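You operate a simulated robot arm through the tools that you are given. There is no shell and no other tool.

You run a simulated robot arm. Do the job below in one go: nothing can be reset, and whatever is moved stays where it is left.

## Task
Slide the napkin holder off the sticky patch, wipe the patch with the purple cloth and reload the holder.
Fine: leave the holder beside that spot, the napkin pack from the counter standing in its slot; lay the cloth back where it was; the spare pack on the steel table stays. What is to be rubbed or washed off counts as gone when no trace of it is left.

It is judged by the outcome, as a careful person would: the job done as asked, and still so three seconds after it is handed in. It fails if anything else is knocked over, pushed out of place, dropped, spilled or broken. Flat cloth is picked up by pressing the open fingertips on it (5 to 10 N) and closing them slowly along it; thin cloth reads only 2 to 8 mm in the jaws.

## Robot
A 6-joint arm with a two-finger gripper, fixed in place. Base frame: the origin is at the foot of the arm, x ahead of it, y to its left, z up. Units: mm, degrees, N and s.
With the tool pointing down near the work surface it reaches from about 140 to 680 mm from the base axis. Its first joint turns from -66.0 to 66.0 degrees. Payload 2.45 kg.
The TCP is the grasp point between the finger pads, 30 mm short of the fingertips. In the tool frame z runs along the fingers and y along their closing line. The gripper opens to 106 mm. The gripper's body begins 79 mm behind the TCP.
Orientation is that of the tool frame in the base frame, as a unit quaternion [x, y, z, w]. With the fingers straight down and closing along the base's y, the tool's x points along the base's -x, its y along +y and its z along -z.

## Interface
- The arm moves only by the tool apply_moves. Its argument "targets" is a list that holds one entry, the list of rows, each a list of 7 numbers: the shift along the tool's x, y, z in mm, then the turn, a rotation vector about the tool's x, y, z in degrees, then the gripper command, from -1 (fully open) to 1 (shut), values between in proportion. In form: [[[x, y, z, rx, ry, rz, claw], ...]]. A call has 1 to 20 rows; each row shifts and turns the commanded pose from where the row before left it, along the tool's axes as they then stand. Each row takes 0.2 s and may step no farther than 50 mm and 8.6 degrees from the row before; otherwise, or with a gripper value out of range, the whole call is refused. Where a pose cannot be reached the arm comes as near as it can. A force on the tool above 40 N (or 10 N above the force at the start of the call, whichever is more), or a blocked arm, ends the call early, and 0.2 s more pass. The fingers move at their own pace (about 153 mm/s each) and stop on an object; they squeeze with about 42 N. The grip force told is the motor's: it shows also when the fingers shut on nothing. Time passes only in rows, and 0.2 s behind the last, so rows that do not move let the fingers close. The reply holds the time, the measured pose of the TCP, the force on the tool along the base axes, the opening and the grip force, in the units named above and with some noise, with the torque about the TCP (base axes, N m) and any sound that the robot's microphone picked up.
- Cameras (640 x 400 px; columns grow to the right, rows downward): "scene" is fixed at [80.1, 439.8, 1410.1]; the picture's right is [-0.46, -0.89, 0.00], its down [-0.44, 0.23, -0.87] and it looks along [0.77, -0.40, -0.50] (base axes); focal length 269 px, centre (320, 200). "wrist" rides on the gripper at [76, -2, -106] in the tool frame; the picture's right is [0.02, 1.00, 0.00], its down [-0.78, 0.02, -0.62] and it looks along [-0.62, 0.01, 0.78] (tool axes); focal length 247 px, centre (320, 200).
- camera(camera): a new picture of that camera. The clock stands still meanwhile.
- locate(camera, pixels): there is no depth. For up to 12 entries [column, row, z] of the newest picture of that camera ("zoom" is the newest enlarged one), the place [x, y] in the base frame at which the ray of that pixel passes the height z, good to about 2 mm. The clock stands still meanwhile.
- zoom(camera, box): a new picture of the part [left, top, right, bottom] of that camera's present view, enlarged. The clock stands still meanwhile.
- job_done(): hands the job in; it is judged then, once.

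Open the gripper and draw the arm clear of the work before you hand the job in, unless the task says otherwise.

The tools are called after ">>>" as a command line: name --argument value ..., lists and objects as JSON in quotes. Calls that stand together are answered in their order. apply_moves: Moves the arm, as the interface text tells. Its arguments: {"type":"object","properties":{"targets":{"type":"array"}},"required":["targets"]} The other tools are called the same way: camera (camera) takes a picture; locate (camera, pixels) gives the place at which the rays of pixels pass given heights; zoom (camera, box) takes an enlarged picture of a part of a camera's view; job_done () hands the job in.

At the start:

```text
time_s: 0.0
position: [394.7, 200.7, 1290.5]
tcp_rot: [-0.001, 1.0, -0.001, 0.001]
force: [-0.1, 0.9, 0.3]
ft_torque: [0.01, -0.01, 0.01]
width: 105.9
finger_force: 0.1
```

scene: 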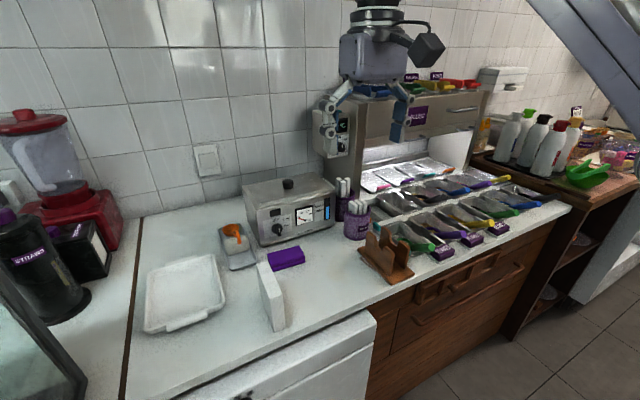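
wrist: 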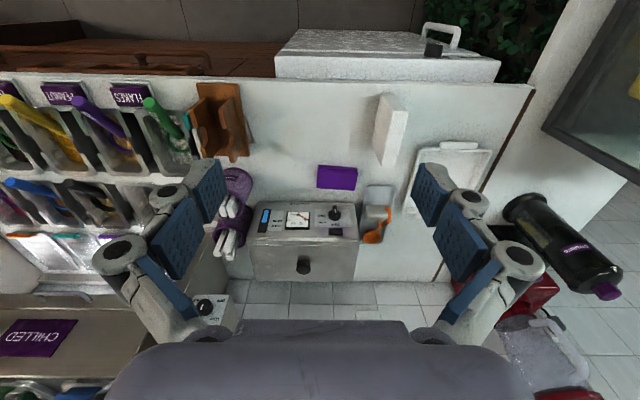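

The scene picture shows a brown wooden holder near (387,258), a white pack near (270,297) and a purple cloth near (286,258). I enlarge these to see detail.

>>> zoom --camera "scene" --box '[220, 200, 460, 350]'

>>> zoom --camera "wrist" --box '[160, 60, 480, 260]'

```text
2.67 times, centred on (340, 275) of scene
```

zoom: 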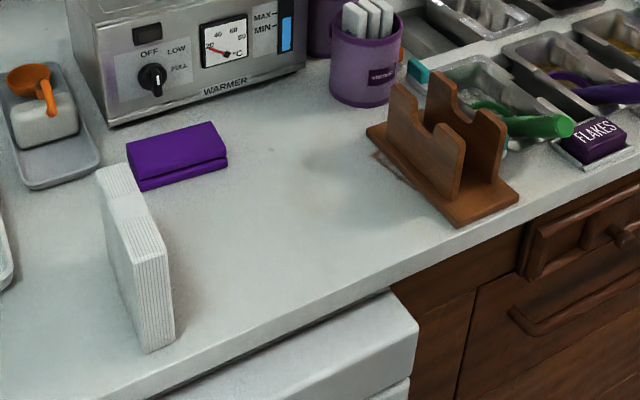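

```text
2.00 times, centred on (320, 160) of wrist
```

zoom: 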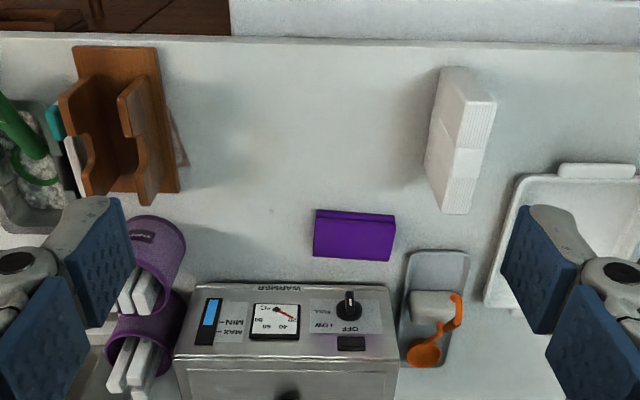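

Next I find the counter height by locating the same features from both cameras, and look at the left part for the steel table and its spare pack.

>>> locate --camera "scene" --pixels '[[306, 261, 800], [306, 261, 900], [306, 261, 1000], [414, 275, 800], [414, 275, 900], [414, 275, 1000], [277, 331, 800], [277, 331, 900], [277, 331, 1000]]'

>>> zoom --camera "scene" --box '[0, 100, 240, 400]'

>>> zoom --camera "scene" --box '[400, 60, 640, 210]'

>>> camera --camera "wrist"

```text
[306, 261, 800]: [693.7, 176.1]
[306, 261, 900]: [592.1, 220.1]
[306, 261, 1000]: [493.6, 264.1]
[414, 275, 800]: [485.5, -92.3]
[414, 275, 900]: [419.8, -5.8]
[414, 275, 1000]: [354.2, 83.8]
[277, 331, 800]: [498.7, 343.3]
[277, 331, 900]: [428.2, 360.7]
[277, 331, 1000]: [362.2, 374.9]
```

```text
1.33 times, centred on (120, 250) of scene
```

zoom: 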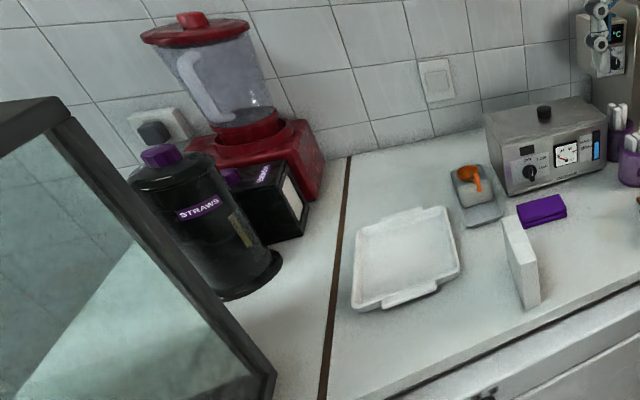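

```text
2.67 times, centred on (520, 135) of scene
```

zoom: 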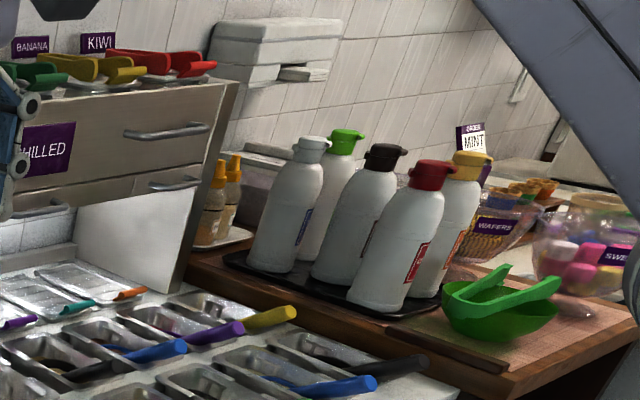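

```text
taken
```

wrist: 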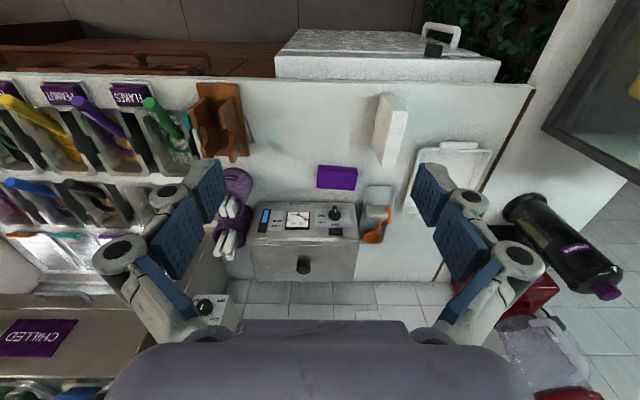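

I locate the cloth's corner in the wrist picture at (318,165) and other features at candidate heights to match with the scene values.

>>> locate --camera "wrist" --pixels '[[318, 165, 800], [318, 165, 850], [318, 165, 900], [318, 165, 950], [250, 155, 850], [250, 155, 900], [250, 155, 950], [378, 154, 850], [378, 154, 900], [378, 154, 950]]'

>>> locate --camera "scene" --pixels '[[305.5, 263, 850], [305.5, 263, 900], [305.5, 263, 950], [267.5, 271, 850], [267.5, 271, 900], [267.5, 271, 950]]'

```text
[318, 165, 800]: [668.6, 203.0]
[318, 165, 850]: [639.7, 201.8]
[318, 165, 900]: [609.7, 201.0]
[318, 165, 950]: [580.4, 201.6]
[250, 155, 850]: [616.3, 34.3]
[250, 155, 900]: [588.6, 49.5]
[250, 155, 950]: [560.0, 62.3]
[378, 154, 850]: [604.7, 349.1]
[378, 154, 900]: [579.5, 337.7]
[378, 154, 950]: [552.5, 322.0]
```

```text
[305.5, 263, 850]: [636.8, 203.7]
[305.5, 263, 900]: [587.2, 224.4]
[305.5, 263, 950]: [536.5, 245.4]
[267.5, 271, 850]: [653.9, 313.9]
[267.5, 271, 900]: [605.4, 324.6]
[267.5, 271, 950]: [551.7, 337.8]
```

Both cameras agree on a counter height near z = 850, with the cloth's near corner at about (638,203). I lower the tool for a closer look, staying well above everything.

>>> apply_moves --targets '[[[20, 0, 40, 0, 0, 0, -1], [20, 0, 40, 0, 0, 0, -1], [20, 0, 40, 0, 0, 0, -1], [20, 0, 40, 0, 0, 0, -1], [0, 0, 0, 0, 0, 0, -1]]]'

>>> camera --camera "wrist"

>>> camera --camera "scene"

```text
time_s: 1.2
position: [314.6, 203.5, 1128.9]
tcp_rot: [0.001, 1.0, -0.001, 0.0]
force: [0.3, 0.2, -0.1]
ft_torque: [-0.02, -0.02, -0.02]
width: 105.9
finger_force: 0.1
```

```text
taken
```

wrist: 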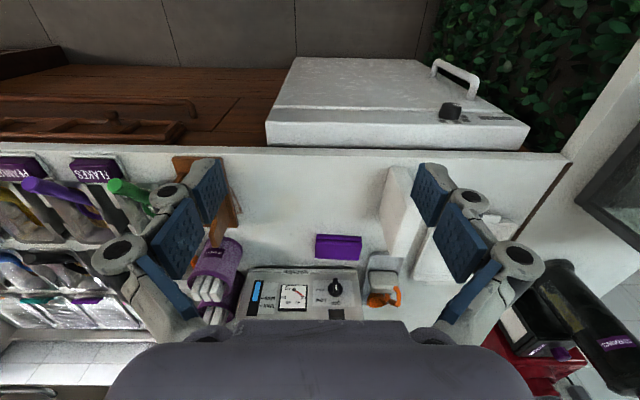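

```text
taken
```

scene: 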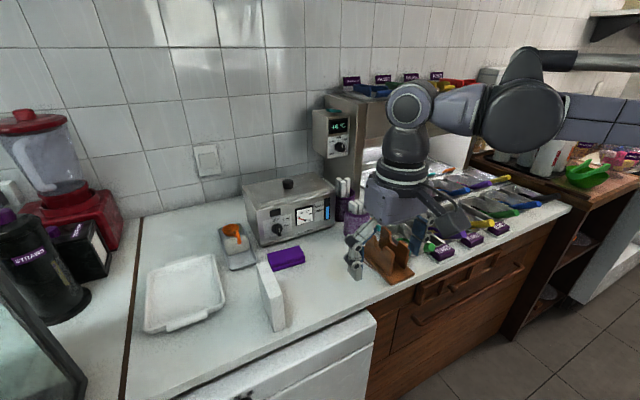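

The fingers hide the holder in this wrist view. I move sideways so that the holder falls between the fingers, staying at z≈1130.

>>> apply_moves --targets '[[[0, -45, 0, 0, 0, 0, -1], [0, -45, 0, 0, 0, 0, -1], [0, -45, 0, 0, 0, 0, -1], [0, -20, 0, 0, 0, 0, -1], [0, 0, 0, 0, 0, 0, -1]]]'

>>> zoom --camera "wrist" --box '[200, 130, 440, 330]'

>>> camera --camera "wrist"

```text
time_s: 2.4
position: [314.9, 46.8, 1128.8]
tcp_rot: [-0.001, 1.0, 0.001, 0.0]
force: [0.2, -0.3, -0.4]
ft_torque: [0.02, -0.01, 0.0]
width: 106.1
finger_force: 0.0
```

```text
2.00 times, centred on (320, 230) of wrist
```

zoom: 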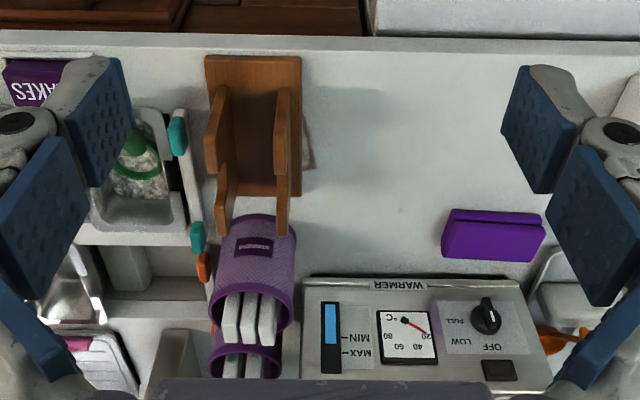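

```text
taken
```

wrist: 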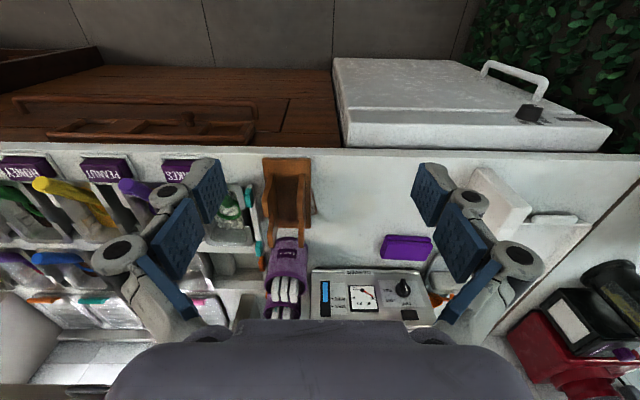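

I locate the holder's base corners, the visible patch bit, and the cloth corners in the enlarged wrist view.

>>> locate --camera "zoom" --pixels '[[205, 56, 858], [301, 56, 858], [302, 193, 855], [314, 165, 850], [305, 100, 850], [452, 210, 870], [546, 213, 870], [546, 262, 850], [442, 258, 850], [443, 240, 870], [300, 290, 850]]'

>>> zoom --camera "wrist" --box '[250, 145, 350, 265]'

>>> zoom --camera "wrist" --box '[360, 210, 460, 280]'

```text
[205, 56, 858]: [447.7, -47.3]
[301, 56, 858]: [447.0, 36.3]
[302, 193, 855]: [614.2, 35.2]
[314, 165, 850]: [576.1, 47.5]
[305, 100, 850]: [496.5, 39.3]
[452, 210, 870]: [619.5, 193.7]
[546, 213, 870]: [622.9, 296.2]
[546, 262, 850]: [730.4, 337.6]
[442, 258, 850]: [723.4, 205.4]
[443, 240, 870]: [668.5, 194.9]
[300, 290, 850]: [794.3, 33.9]
```

```text
3.33 times, centred on (300, 205) of wrist
```

zoom: 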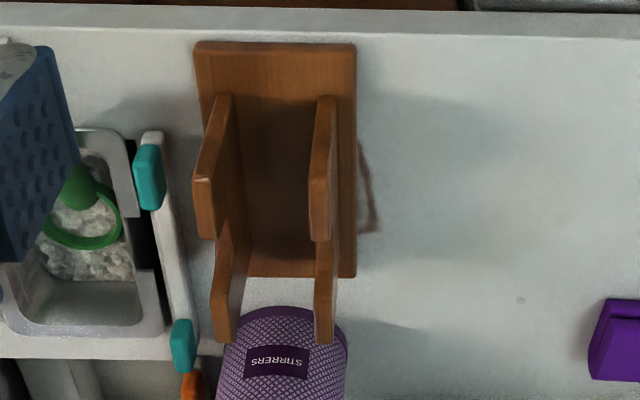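

```text
5.71 times, centred on (410, 245) of wrist
```

zoom: 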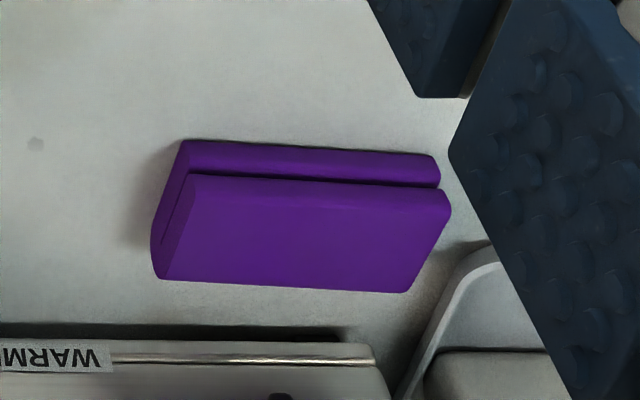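

I take measurements of the holder's walls and the warmer's front from this view; the picture must be renewed for locate.

>>> zoom --camera "wrist" --box '[250, 145, 350, 265]'

>>> locate --camera "zoom" --pixels '[[217, 96, 862], [335, 97, 862], [193, 180, 920], [193, 180, 940], [193, 180, 960], [319, 180, 920], [319, 180, 940], [319, 180, 960], [320, 240, 940], [324, 343, 940], [220, 343, 940], [356, 277, 856]]'

>>> camera --camera "wrist"

>>> locate --camera "wrist" --pixels '[[400, 267, 850], [386.5, 235, 850], [431, 237.5, 850], [381.7, 258.5, 870], [425.8, 261, 870], [386.5, 240, 870], [432, 240, 870], [381.7, 258.5, 880], [425.8, 261, 880]]'

```text
3.33 times, centred on (300, 205) of wrist
```

zoom: 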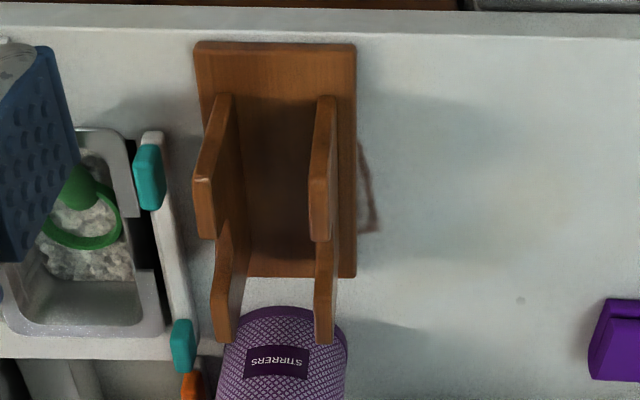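

```text
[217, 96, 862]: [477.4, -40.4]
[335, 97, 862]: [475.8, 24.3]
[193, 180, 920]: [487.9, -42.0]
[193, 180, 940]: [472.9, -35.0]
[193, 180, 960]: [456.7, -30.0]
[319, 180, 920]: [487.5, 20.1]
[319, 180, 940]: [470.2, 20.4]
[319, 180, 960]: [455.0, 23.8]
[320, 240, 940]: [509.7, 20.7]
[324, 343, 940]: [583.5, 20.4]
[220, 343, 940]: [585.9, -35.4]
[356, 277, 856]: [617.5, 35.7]
```

```text
taken
```

wrist: 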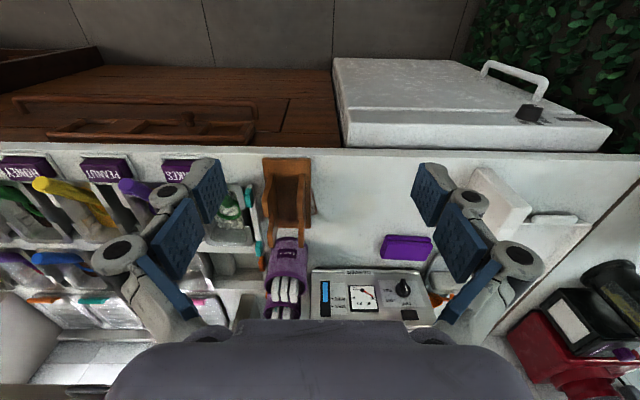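

```text
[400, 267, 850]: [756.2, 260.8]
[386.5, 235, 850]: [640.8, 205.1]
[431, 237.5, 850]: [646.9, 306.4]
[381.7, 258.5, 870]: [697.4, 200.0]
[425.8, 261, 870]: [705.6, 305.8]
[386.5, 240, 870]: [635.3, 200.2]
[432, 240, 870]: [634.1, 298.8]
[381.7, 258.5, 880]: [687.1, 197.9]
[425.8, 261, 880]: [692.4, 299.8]
```

The holder is roughly x 447–615, y −47…36, with walls centred at y≈−34 and 20 and wall tops at z≈935. Next I look at the napkin pack from y≈300.

>>> apply_moves --targets '[[[0, 48, 0, 0, 0, 0, -1], [0, 48, 0, 0, 0, 0, -1], [0, 48, 0, 0, 0, 0, -1], [0, 48, 0, 0, 0, 0, -1], [0, 48, 0, 0, 0, 0, -1], [0, 20, 0, 0, 0, 0, -1], [0, 0, 0, 0, 0, 0, -1]]]'

>>> zoom --camera "wrist" --box '[210, 130, 430, 290]'

>>> zoom --camera "scene" --box '[220, 220, 340, 340]'

```text
time_s: 4.0
position: [316.3, 305.6, 1132.3]
tcp_rot: [0.0, 1.0, 0.0, 0.0]
force: [0.4, -0.5, 0.2]
ft_torque: [0.0, 0.01, 0.06]
width: 105.9
finger_force: 0.0
```

```text
2.50 times, centred on (320, 210) of wrist
```

zoom: 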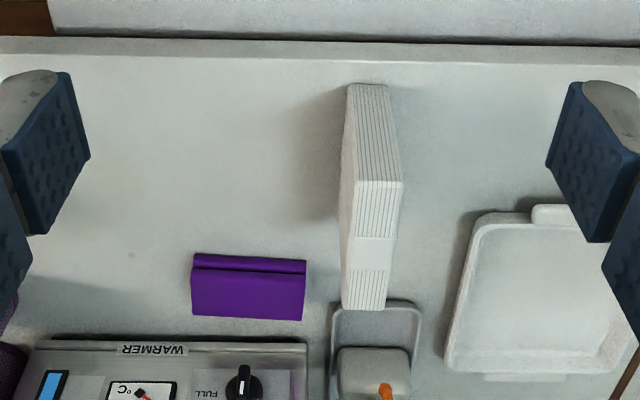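

```text
3.33 times, centred on (280, 280) of scene
```

zoom: 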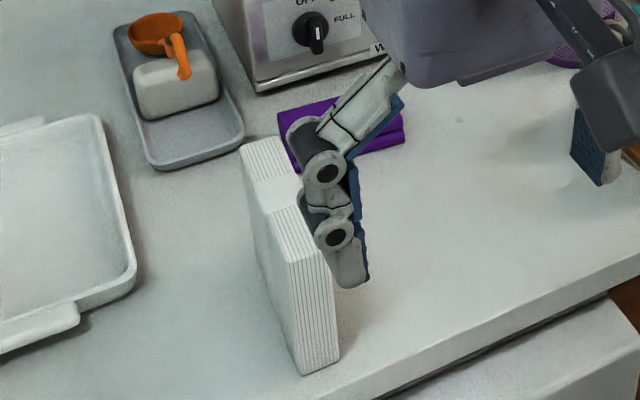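

The pack is clear here: near-end bottom edge at (348,85)–(385,87), top edge at (355,182)–(403,182), far top at (342,308)–(387,309). I locate these and the cloth corners.

>>> zoom --camera "wrist" --box '[210, 130, 430, 290]'

>>> locate --camera "zoom" --pixels '[[348, 85, 850], [385, 87, 850], [355, 182, 930], [355, 182, 950], [403, 182, 940], [403, 182, 950], [342, 308, 940], [387, 309, 940], [332, 305, 852], [342, 308, 950], [387, 309, 950], [330, 340, 852]]'

>>> locate --camera "zoom" --pixels '[[195, 254, 850], [305, 260, 850], [192, 315, 870], [302, 320, 870], [194, 270, 870], [306, 275, 870], [150, 340, 850]]'

```text
2.50 times, centred on (320, 210) of wrist
```

zoom: 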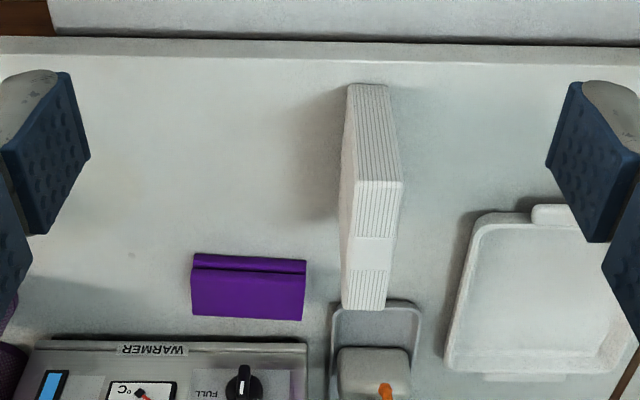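

```text
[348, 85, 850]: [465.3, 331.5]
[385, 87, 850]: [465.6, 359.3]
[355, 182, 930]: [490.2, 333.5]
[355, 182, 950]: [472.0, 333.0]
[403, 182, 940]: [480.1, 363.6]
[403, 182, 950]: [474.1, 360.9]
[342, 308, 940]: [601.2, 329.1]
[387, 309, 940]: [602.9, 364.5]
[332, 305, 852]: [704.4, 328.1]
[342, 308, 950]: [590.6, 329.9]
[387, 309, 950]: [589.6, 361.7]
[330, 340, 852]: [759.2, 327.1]
```

```text
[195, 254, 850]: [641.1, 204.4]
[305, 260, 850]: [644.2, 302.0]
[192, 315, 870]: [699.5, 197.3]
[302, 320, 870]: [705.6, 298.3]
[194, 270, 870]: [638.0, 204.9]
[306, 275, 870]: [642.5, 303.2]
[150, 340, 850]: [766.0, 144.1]
```

Pack: x≈466–583, y≈332–360, top z≈957 (about 29 mm thick); the slot is about 45 mm wide. I go above the holder's +y wall (about (530,20)) with the jaws partly open.

>>> apply_moves --targets '[[[-27, -36, 0, 0, 0, 0, -0.2], [-27, -36, 0, 0, 0, 0, -0.2], [-27, -36, 0, 0, 0, 0, -0.2], [-27, -36, 0, 0, 0, 0, -0.2], [-27, -36, 0, 0, 0, 0, -0.2], [-27, -36, 0, 0, 0, 0, -0.2], [-27, -36, 0, 0, 0, 0, -0.2], [-25, -34, 0, 0, 0, 0, -0.2], [0, 0, 40, 0, 0, 0, -0.2], [0, 0, 40, 0, 0, 0, -0.2], [0, 0, 0, 0, 0, 0, -0.2]]]'

>>> camera --camera "wrist"

>>> zoom --camera "scene" --box '[320, 160, 480, 300]'

```text
time_s: 6.4
position: [527.5, 17.9, 1053.2]
tcp_rot: [0.001, 1.0, 0.0, -0.001]
force: [0.5, 0.1, -0.1]
ft_torque: [-0.01, 0.0, 0.03]
width: 63.7
finger_force: 0.1
```

```text
taken
```

wrist: 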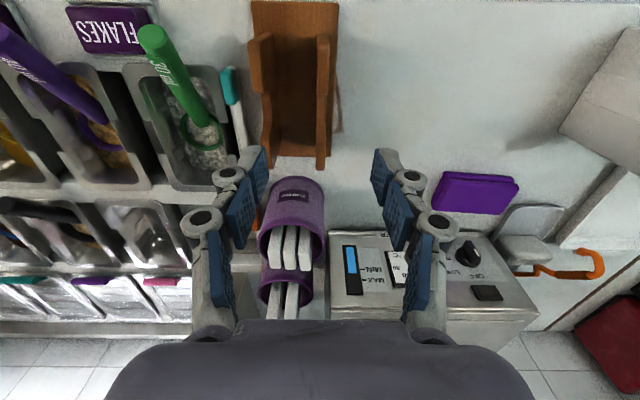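

```text
2.86 times, centred on (400, 230) of scene
```

zoom: 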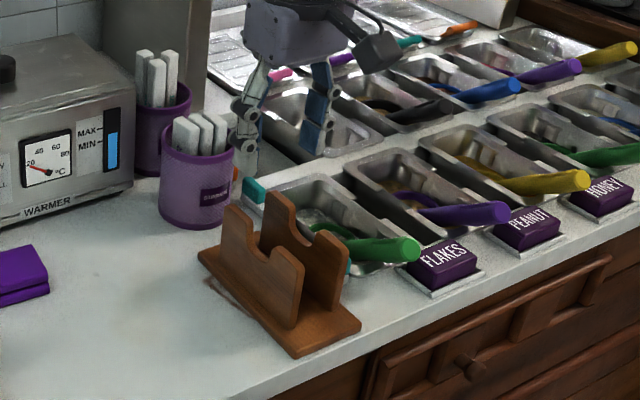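

The +y wall's top runs along column ≈325 directly under the tool (y≈20). I narrow the jaws to about 44 mm and descend astride this wall at its notch to TCP z≈900.

>>> apply_moves --targets '[[[-3, 2, 0, 0, 0, 0, 0.17], [0, 0, 35, 0, 0, 0, 0.17], [0, 0, 35, 0, 0, 0, 0.17], [0, 0, 30, 0, 0, 0, 0.17], [0, 0, 20, 0, 0, 0, 0.17], [0, 0, 0, 0, 0, 0, 0.17]]]'

>>> zoom --camera "scene" --box '[320, 180, 480, 300]'

>>> camera --camera "wrist"

```text
time_s: 7.8
position: [532.2, 21.7, 929.9]
tcp_rot: [0.0, 1.0, 0.001, 0.0]
force: [0.2, 0.9, -0.5]
ft_torque: [0.03, 0.01, 0.02]
width: 44.1
finger_force: 0.1
```

```text
3.33 times, centred on (400, 240) of scene
```

zoom: 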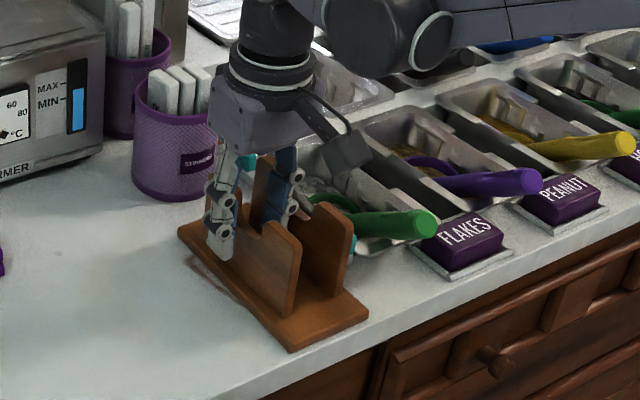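

```text
taken
```

wrist: 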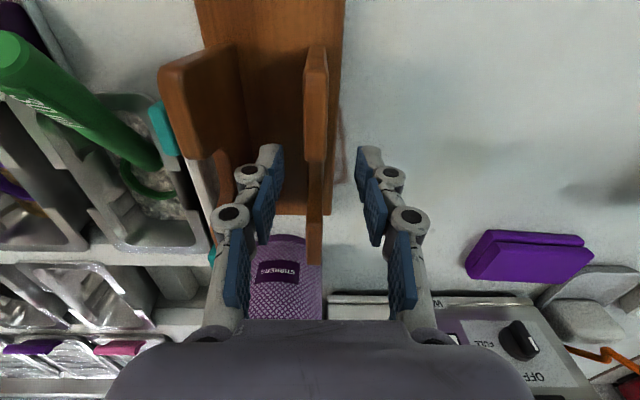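

The fingers straddle the +y wall cleanly (wall top at column ≈315, fingers at 265 and 370). I go 28 mm lower and close on the wall.

>>> apply_moves --targets '[[[0, 0, 14, 0, 0, 0, 0.17], [0, 0, 14, 0, 0, 0, 0.17], [0, 0, 0, 0, 0, 0, 0.17], [0, 0, 0, 0, 0, 0, 0.4], [0, 0, 0, 0, 0, 0, 0.6], [0, 0, 0, 0, 0, 0, 0.8], [0, 0, 0, 0, 0, 0, 1], [0, 0, 0, 0, 0, 0, 1]]]'

>>> zoom --camera "scene" --box '[320, 180, 480, 300]'

```text
time_s: 9.6
position: [530.7, 21.8, 902.3]
tcp_rot: [0.0, 1.0, 0.0, 0.0]
force: [-0.5, -0.1, 0.0]
ft_torque: [-0.03, 0.0, 0.01]
width: 9.2
finger_force: 36.5
```

```text
3.33 times, centred on (400, 240) of scene
```

zoom: 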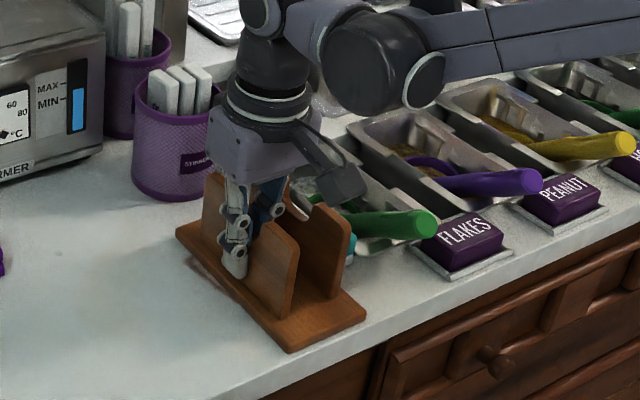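

The wall is gripped (9.2 mm, 36 N). I slide the holder along the counter in +y in small steps.

>>> apply_moves --targets '[[[0, 8, 0, 0, 0, 0, 1], [0, 12, 0, 0, 0, 0, 1], [0, 12, 0, 0, 0, 0, 1], [0, 12, 0, 0, 0, 0, 1], [0, 12, 0, 0, 0, 0, 1], [0, 12, 0, 0, 0, 0, 1], [0, 0, 0, 0, 0, 0, 1]]]'

>>> zoom --camera "scene" --box '[300, 180, 460, 300]'

```text
time_s: 11.2
position: [532.2, 92.5, 903.2]
tcp_rot: [0.0, 1.0, 0.0, 0.0]
force: [-1.1, -0.4, 0.1]
ft_torque: [-0.01, -0.08, 0.0]
width: 9.4
finger_force: 37.4
```

```text
3.33 times, centred on (380, 240) of scene
```

zoom: 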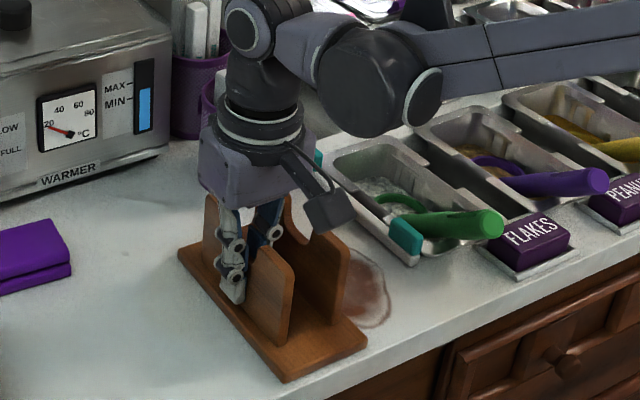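

The holder slides smoothly and the brown patch is emerging near (365,290). I continue another 70 mm.

>>> apply_moves --targets '[[[0, 12, 0, 0, 0, 0, 1], [0, 12, 0, 0, 0, 0, 1], [0, 12, 0, 0, 0, 0, 1], [0, 12, 0, 0, 0, 0, 1], [0, 12, 0, 0, 0, 0, 1], [0, 10, 0, 0, 0, 0, 1], [0, 0, 0, 0, 0, 0, 1]]]'

>>> zoom --camera "scene" --box '[300, 180, 460, 300]'

>>> camera --camera "wrist"

```text
time_s: 12.8
position: [532.6, 161.1, 903.9]
tcp_rot: [0.0, 1.0, 0.0, 0.0]
force: [0.2, -0.7, 0.9]
ft_torque: [0.1, 0.02, 0.01]
width: 9.7
finger_force: 36.7
```

```text
3.33 times, centred on (380, 240) of scene
```

zoom: 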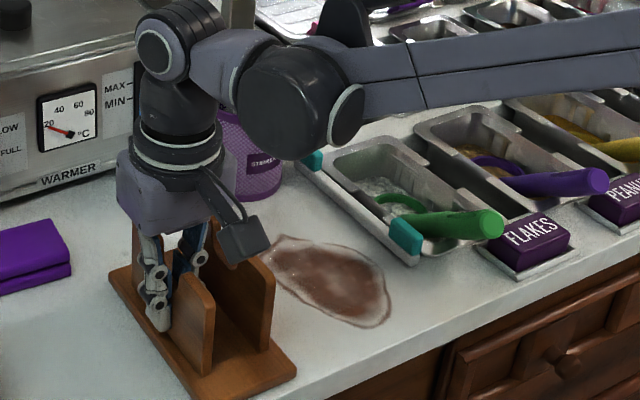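

```text
taken
```

wrist: 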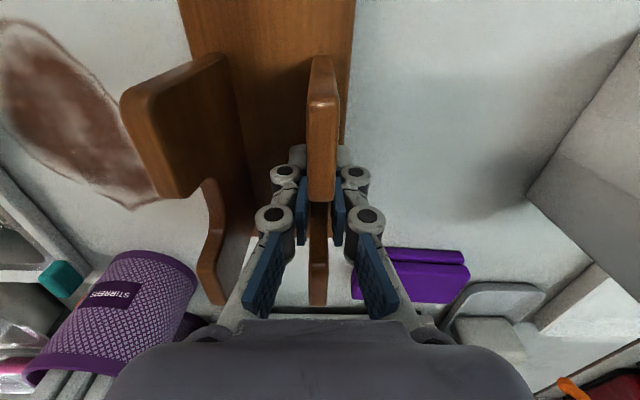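

The holder is clear of the patch. I open to 44 mm, lift straight up, and back off to view the patch.

>>> apply_moves --targets '[[[0, 0, 1, 0, 0, 0, 0.8], [0, 0, 0, 0, 0, 0, 0.5], [0, 0, 0, 0, 0, 0, 0.17], [0, 0, 0, 0, 0, 0, 0.17], [0, 0, -20, 0, 0, 0, 0.17], [0, 0, -40, 0, 0, 0, 0.17], [0, 0, -45, 0, 0, 0, 0.17], [0, 0, -45, 0, 0, 0, 0.17], [30, -35, -20, 0, 0, 0, -0.2], [40, -30, -5, 0, 0, 0, -0.5], [45, -20, 0, 0, 0, 0, -1], [40, -20, 0, 0, 0, 0, -1], [0, 0, 0, 0, 0, 0, -1]]]'

>>> zoom --camera "wrist" --box '[200, 100, 440, 290]'

>>> zoom --camera "scene" --box '[280, 200, 440, 310]'

```text
refused: row 9 steps farther than a row can; nothing moved
```

```text
2.11 times, centred on (320, 195) of wrist
```

zoom: 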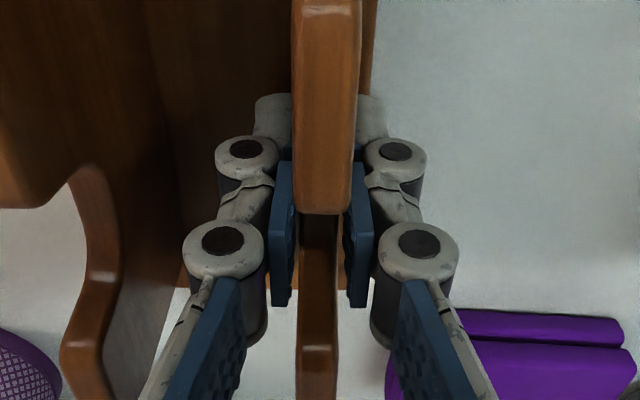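

```text
3.64 times, centred on (360, 255) of scene
```

zoom: 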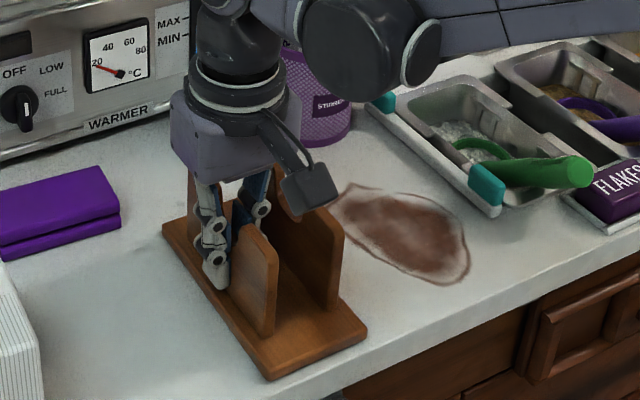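

One row was too long a step and nothing moved. I repeat with shorter steps: release, rise, then retreat to view the patch.

>>> apply_moves --targets '[[[0, 0, 1, 0, 0, 0, 0.8], [0, 0, 0, 0, 0, 0, 0.5], [0, 0, 0, 0, 0, 0, 0.17], [0, 0, 0, 0, 0, 0, 0.17], [0, 0, -20, 0, 0, 0, 0.17], [0, 0, -40, 0, 0, 0, 0.17], [0, 0, -45, 0, 0, 0, 0.17], [0, 0, -45, 0, 0, 0, 0.17], [30, -30, -10, 0, 0, 0, -0.2], [35, -30, -5, 0, 0, 0, -0.5], [40, -25, 0, 0, 0, 0, -1], [40, -25, 0, 0, 0, 0, -1], [0, 0, 0, 0, 0, 0, -1]]]'

>>> zoom --camera "wrist" --box '[200, 100, 440, 290]'

>>> zoom --camera "scene" --box '[280, 200, 440, 310]'

```text
time_s: 15.6
position: [389.2, 49.3, 1066.2]
tcp_rot: [0.0, 1.0, 0.0, 0.001]
force: [-0.6, 0.2, 0.9]
ft_torque: [0.03, 0.0, 0.01]
width: 106.1
finger_force: 0.0
```

```text
2.11 times, centred on (320, 195) of wrist
```

zoom: 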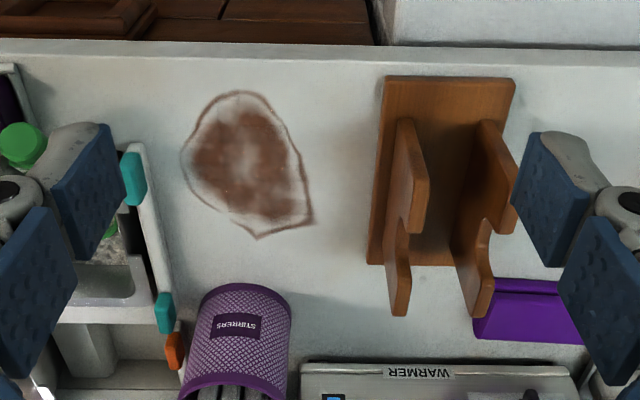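

```text
3.64 times, centred on (360, 255) of scene
```

zoom: 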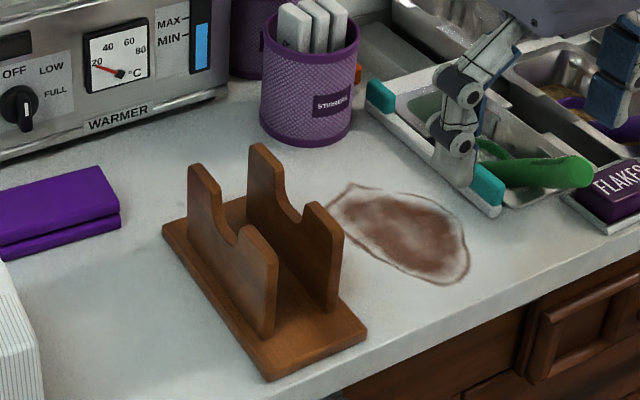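

The patch is fully exposed, in the enlarged wrist view from about (183,90) to (313,238). I locate its outline and the holder's new corners.

>>> zoom --camera "wrist" --box '[200, 100, 440, 290]'

>>> locate --camera "zoom" --pixels '[[240, 90, 850], [183, 150, 850], [190, 190, 850], [257, 239, 850], [313, 220, 850], [290, 130, 850], [386, 77, 858], [515, 80, 858], [367, 262, 856], [180, 370, 850], [240, 290, 950], [135, 150, 860]]'

```text
2.11 times, centred on (320, 195) of wrist
```

zoom: 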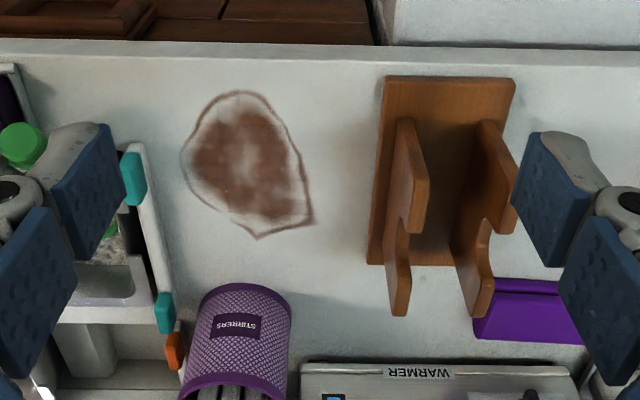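

```text
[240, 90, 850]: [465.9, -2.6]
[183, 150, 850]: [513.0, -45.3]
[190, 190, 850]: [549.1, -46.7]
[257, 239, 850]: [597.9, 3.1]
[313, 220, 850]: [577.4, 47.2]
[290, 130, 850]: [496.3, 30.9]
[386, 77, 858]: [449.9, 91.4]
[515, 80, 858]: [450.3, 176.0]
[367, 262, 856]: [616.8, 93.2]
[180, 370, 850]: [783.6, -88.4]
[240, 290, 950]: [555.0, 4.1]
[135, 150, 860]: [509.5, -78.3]
```

Patch: x≈466–598, y≈−47…47; holder now at y≈92–176, slot middle ≈134. I travel high to above the cloth, then turn the tool 90° so the jaws close along x, and check reach.

>>> apply_moves --targets '[[[-36, 29, 0, 0, 0, 0, -1], [-36, 29, 0, 0, 0, 0, -1], [-36, 29, 0, 0, 0, 0, -1], [-36, 29, 0, 0, 0, 0, -1], [-36, 29, 0, 0, 0, 0, -1], [-36, 29, 0, 0, 0, 0, -1], [-34, 29, 0, 0, 0, 0, -1], [0, 0, 0, 0, 0, -8.5, -1], [0, 0, 0, 0, 0, -8.5, -1], [0, 0, 0, 0, 0, -8.5, -1], [0, 0, 0, 0, 0, -8.5, -1], [0, 0, 0, 0, 0, -8.5, -1], [0, 0, 0, 0, 0, -8.5, -1], [0, 0, 0, 0, 0, -8.5, -1], [0, 0, 0, 0, 0, -8.5, -1], [0, 0, 0, 0, 0, -8.5, -1], [0, 0, 0, 0, 0, -8.5, -1], [0, 0, 0, 0, 0, -5, -1], [0, 0, 0, 0, 0, 0, -1]]]'

>>> camera --camera "wrist"

>>> camera --camera "scene"

```text
time_s: 19.6
position: [603.4, 231.2, 1059.6]
tcp_rot: [0.708, -0.706, 0.0, 0.0]
force: [0.6, 0.0, -0.5]
ft_torque: [-0.02, -0.01, 0.01]
width: 105.8
finger_force: 0.1
out of reach, approached as far as the arm can: row 7
```

```text
taken
```

wrist: 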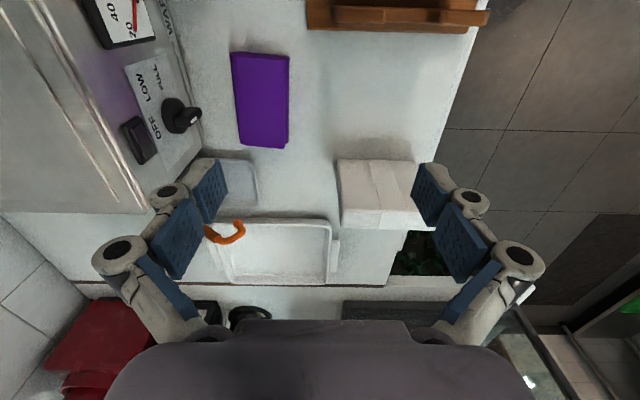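

```text
taken
```

scene: 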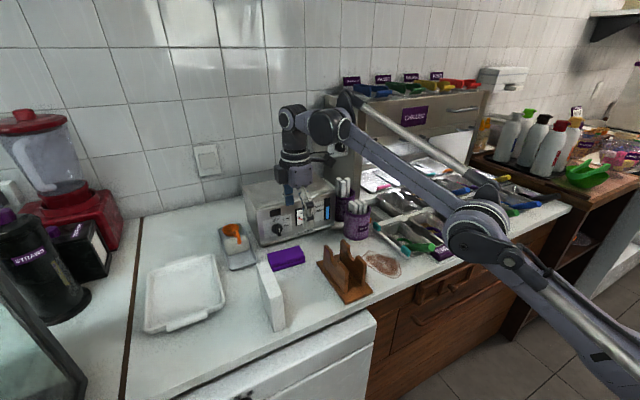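

Straight down the arm reaches only about r≈646 here and the cloth centre is at r≈717, so I need to lean the tool outward. I turn back 90° so the jaws close along y and lean the fingers 17° toward +x.

>>> apply_moves --targets '[[[0, 0, 0, 0, 0, 8.5, -1], [0, 0, 0, 0, 0, 8.5, -1], [0, 0, 0, 0, 0, 8.5, -1], [0, 0, 0, 0, 0, 8.5, -1], [0, 0, 0, 0, 0, 8.5, -1], [0, 0, 0, 0, 0, 8.5, -1], [0, 0, 0, 0, 0, 8.5, -1], [0, 0, 0, 0, 0, 8.5, -1], [0, 0, 0, 0, 0, 8.5, -1], [0, 0, 0, 0, 0, 8.5, -1], [0, 0, 0, 0, 0, 5, -1], [0, 0, 0, 0, -8.5, 0, -0.2], [0, 0, 0, 0, -8.5, 0, -0.2], [0, 0, 0, 0, 0, 0, -0.2]]]'

>>> camera --camera "wrist"

```text
time_s: 22.6
position: [601.8, 232.7, 1059.0]
tcp_rot: [0.0, 0.989, 0.0, 0.149]
force: [0.0, 1.0, 0.4]
ft_torque: [-0.02, 0.01, 0.01]
width: 63.7
finger_force: 0.1
```

```text
taken
```

wrist: 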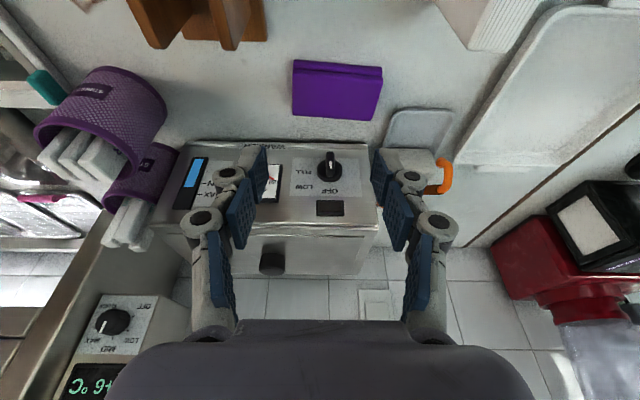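

I enlarge the cloth in this closer view for exact corners and its height.

>>> zoom --camera "wrist" --box '[270, 40, 410, 140]'

>>> locate --camera "wrist" --pixels '[[296, 60, 850], [381, 66, 850], [292, 115, 875], [376, 121, 875], [292, 115, 870], [376, 121, 870], [295, 70, 875], [383, 75, 875], [270, 144, 850]]'

```text
4.00 times, centred on (340, 90) of wrist
```

zoom: 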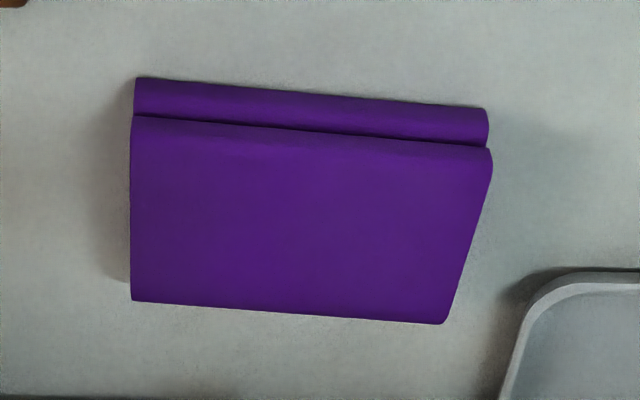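

```text
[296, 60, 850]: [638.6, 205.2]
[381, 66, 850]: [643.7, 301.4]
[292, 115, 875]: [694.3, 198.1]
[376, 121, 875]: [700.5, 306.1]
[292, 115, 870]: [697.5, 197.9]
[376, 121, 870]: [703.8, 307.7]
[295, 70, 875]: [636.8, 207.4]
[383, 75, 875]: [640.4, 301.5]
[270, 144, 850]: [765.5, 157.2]
```

The seam row and widths suggest the folded cloth is thicker than I assumed (about 30–35 mm). I check with the scene camera.

>>> zoom --camera "scene" --box '[255, 235, 325, 285]'

>>> locate --camera "wrist" --pixels '[[292.8, 115, 880], [375, 121, 880], [292.8, 115, 890], [375, 121, 890], [292.8, 115, 900], [375, 121, 900]]'

```text
8.00 times, centred on (290, 260) of scene
```

zoom: 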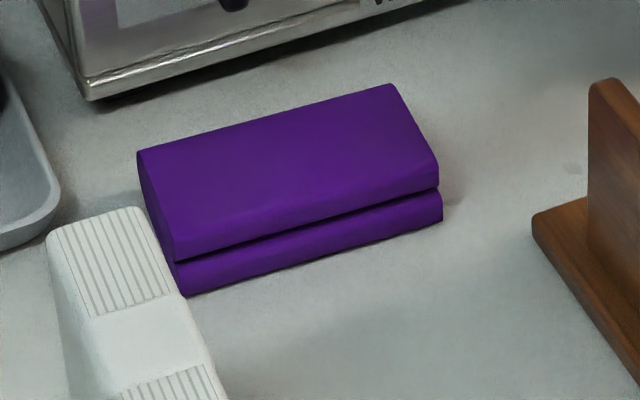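

```text
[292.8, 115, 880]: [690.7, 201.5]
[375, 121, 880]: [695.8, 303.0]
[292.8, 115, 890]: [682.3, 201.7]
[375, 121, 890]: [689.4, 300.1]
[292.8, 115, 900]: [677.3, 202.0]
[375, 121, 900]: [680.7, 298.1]
```

Match the far top corners in the scene zoom at (137,153) and (393,84) against the wrist results.

>>> locate --camera "zoom" --pixels '[[137, 153, 870], [137, 153, 880], [137, 153, 890], [137, 153, 900], [393, 84, 870], [393, 84, 880], [393, 84, 890], [393, 84, 900], [182, 294, 850], [442, 220, 850], [438, 165, 885], [172, 255, 872]]'

```text
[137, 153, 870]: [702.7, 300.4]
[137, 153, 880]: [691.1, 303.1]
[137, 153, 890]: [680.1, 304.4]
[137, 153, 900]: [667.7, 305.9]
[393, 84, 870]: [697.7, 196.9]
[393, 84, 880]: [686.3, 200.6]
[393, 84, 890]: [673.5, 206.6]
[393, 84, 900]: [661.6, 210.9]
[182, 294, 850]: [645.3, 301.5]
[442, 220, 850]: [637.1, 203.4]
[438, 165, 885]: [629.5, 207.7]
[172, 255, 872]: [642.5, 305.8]
```

Both views agree on the cloth: x≈640–692, y≈202–302, top z≈876, yawed ~2.5°. I bring the leaned fingertips above its middle with about 60 mm opening.

>>> apply_moves --targets '[[[-2.2, 4.8, 31, 0, 0, 0, -0.15], [-2.2, 4.8, 31, 0, 0, 0, -0.15], [-2.2, 4.8, 31, 0, 0, 0, -0.15], [-2.2, 4.9, 30.9, 0, 0, 0, -0.15], [0, 0, 0, 0, 0, 0, -0.15]]]'

>>> camera --camera "wrist"

>>> zoom --camera "scene" --box '[220, 180, 380, 300]'

```text
time_s: 23.8
position: [648.9, 249.1, 942.2]
tcp_rot: [0.0, 0.989, 0.0, 0.147]
force: [-0.1, 0.2, -0.3]
ft_torque: [-0.01, 0.05, -0.01]
width: 60.9
finger_force: 0.2
```

```text
taken
```

wrist: 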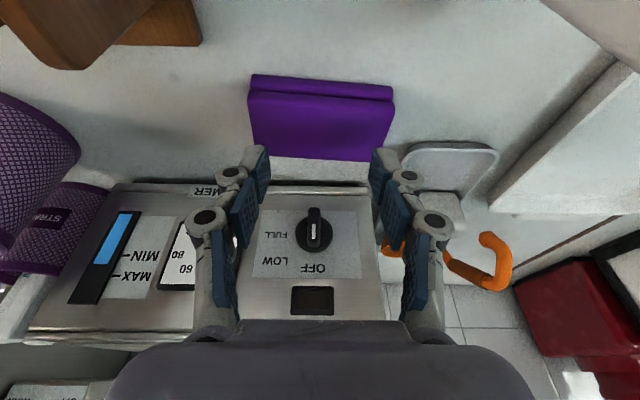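

```text
3.33 times, centred on (300, 240) of scene
```

zoom: 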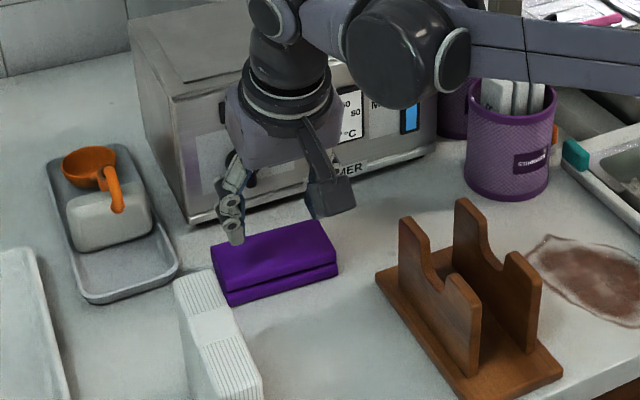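

The fingertips are above the cloth. I approach along the tool axis and press gently, watching the force.

>>> apply_moves --targets '[[[0, 2, 20, 0, 0, 0, -0.15], [0, 1, 10, 0, 0, 0, -0.15], [0, 0, 4, 0, 0, 0, -0.15], [0, 0, 2, 0, 0, 0, -0.15], [0, 0, 0, 0, 0, 0, -0.15]]]'

>>> zoom --camera "scene" --box '[240, 220, 340, 290]'

```text
time_s: 25.0
position: [659.2, 255.6, 908.6]
tcp_rot: [0.0, 0.989, 0.0, 0.149]
force: [-0.8, 0.6, 0.3]
ft_torque: [-0.01, 0.0, -0.03]
width: 61.1
finger_force: 0.1
```

```text
5.71 times, centred on (290, 255) of scene
```

zoom: 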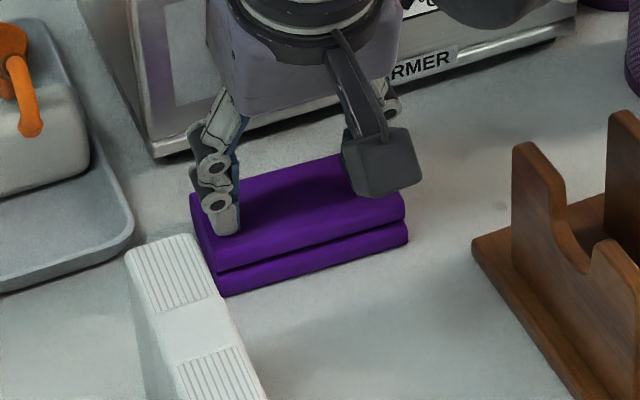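

No contact yet (tips at z≈880). I continue in 2 mm steps.

>>> apply_moves --targets '[[[0, -2, 1.5, 0, 0, 0, -0.15], [0, -1, 1.5, 0, 0, 0, -0.15], [0, 0, 1.5, 0, 0, 0, -0.15], [0, 0, 0, 0, 0, 0, -0.15]]]'

```text
time_s: 26.0
position: [658.9, 252.3, 906.4]
tcp_rot: [0.0, 0.989, 0.001, 0.149]
force: [-4.5, 2.7, 31.2]
ft_torque: [0.09, 0.2, -0.01]
width: 59.4
finger_force: 18.7
```

Contact at tip z≈878, but 31 N is too much; I back off to reach 5–10 N.

>>> apply_moves --targets '[[[0, 0, -1.3, 0, 0, 0, -0.15], [0, 0, 0, 0, 0, 0, -0.15]]]'

```text
time_s: 26.6
position: [660.2, 251.3, 906.3]
tcp_rot: [-0.001, 0.989, 0.0, 0.147]
force: [1.0, 0.4, 15.2]
ft_torque: [0.04, 0.0, -0.05]
width: 61.8
finger_force: 8.5
```

>>> apply_moves --targets '[[[0, 0, -0.5, 0, 0, 0, -0.13], [0, 0, 0, 0, 0, 0, -0.13]]]'

```text
time_s: 27.2
position: [658.6, 252.3, 907.0]
tcp_rot: [0.0, 0.989, 0.0, 0.147]
force: [-0.9, 0.2, 12.7]
ft_torque: [-0.09, 0.01, -0.02]
width: 59.6
finger_force: 7.6
```

The press is about 12 N; I ease slightly more and then close the jaws slowly along the cloth.

>>> apply_moves --targets '[[[0, 0, -0.3, 0, 0, 0, -0.1], [0, 0, 0, 0, 0, 0, 0], [0, 0, 0, 0, 0, 0, 0.1], [0, 0, 0, 0, 0, 0, 0.2], [0, 0, 0, 0, 0, 0, 0.3], [0, 0, 0, 0, 0, 0, 0.4]]]'

>>> zoom --camera "scene" --box '[240, 220, 340, 290]'

```text
time_s: 27.9
position: [658.9, 251.5, 907.4]
tcp_rot: [-0.001, 0.989, 0.0, 0.147]
force: [0.3, 0.2, -0.6]
ft_torque: [0.01, 0.0, 0.01]
width: 0.0
finger_force: 28.4
stopped in row 3: the force on the tool passed its limit at 45 N (the readings are from after the stop); the commanded pose is now the measured one
```

```text
5.71 times, centred on (290, 255) of scene
```

zoom: 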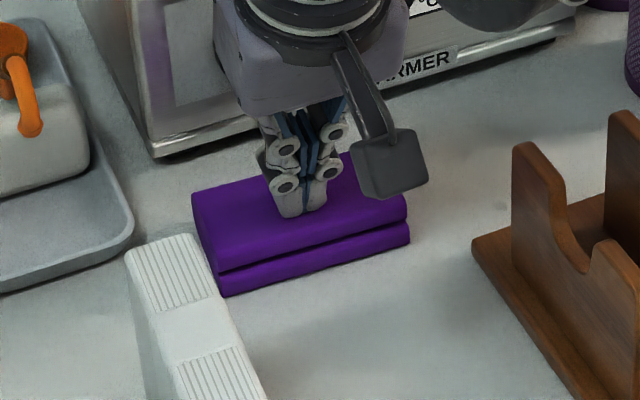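

The fingertips just slid shut over the top: the cloth is a firm folded pad (contact at z≈878) and did not move. I'll instead grip it by its 52 mm sides along x, leaning the fingers toward +y for reach; first I rise and square the tool up with a 92.5° turn.

>>> apply_moves --targets '[[[0, 0, -30, 0, 0, 0, 1], [0, 0, -45, 0, 0, 0, 1], [30, -5, -10, 0, 0, 0, 0.5], [30, -5, -10, 0, 8.5, 0, 0], [0, 0, 0, 0, 8.5, 0, -0.5], [0, 0, 0, 0, 0, 8.5, -0.9], [0, 0, 0, 0, 0, 8.5, -0.9], [0, 0, 0, 0, 0, 8.5, -0.9], [0, 0, 0, 0, 0, 8.5, -0.9], [0, 0, 0, 0, 0, 8.5, -0.9], [0, 0, 0, 0, 0, 8.5, -0.9], [0, 0, 0, 0, 0, 8.5, -0.9], [0, 0, 0, 0, 0, 8.5, -0.9], [0, 0, 0, 0, 0, 8.5, -0.9], [0, 0, 0, 0, 0, 8.5, -0.9], [0, 0, 0, 0, 0, 7.5, -0.9], [0, 0, 0, 0, 0, 0, -0.9]]]'

>>> zoom --camera "scene" --box '[240, 180, 380, 290]'

```text
time_s: 31.6
position: [572.6, 240.7, 980.5]
tcp_rot: [0.723, 0.691, 0.0, 0.001]
force: [-0.3, -0.6, 0.6]
ft_torque: [0.0, -0.01, -0.01]
width: 100.8
finger_force: 0.0
```

```text
3.64 times, centred on (310, 235) of scene
```

zoom: 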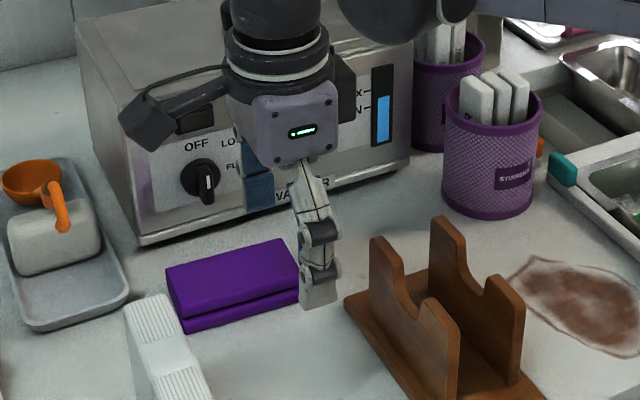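

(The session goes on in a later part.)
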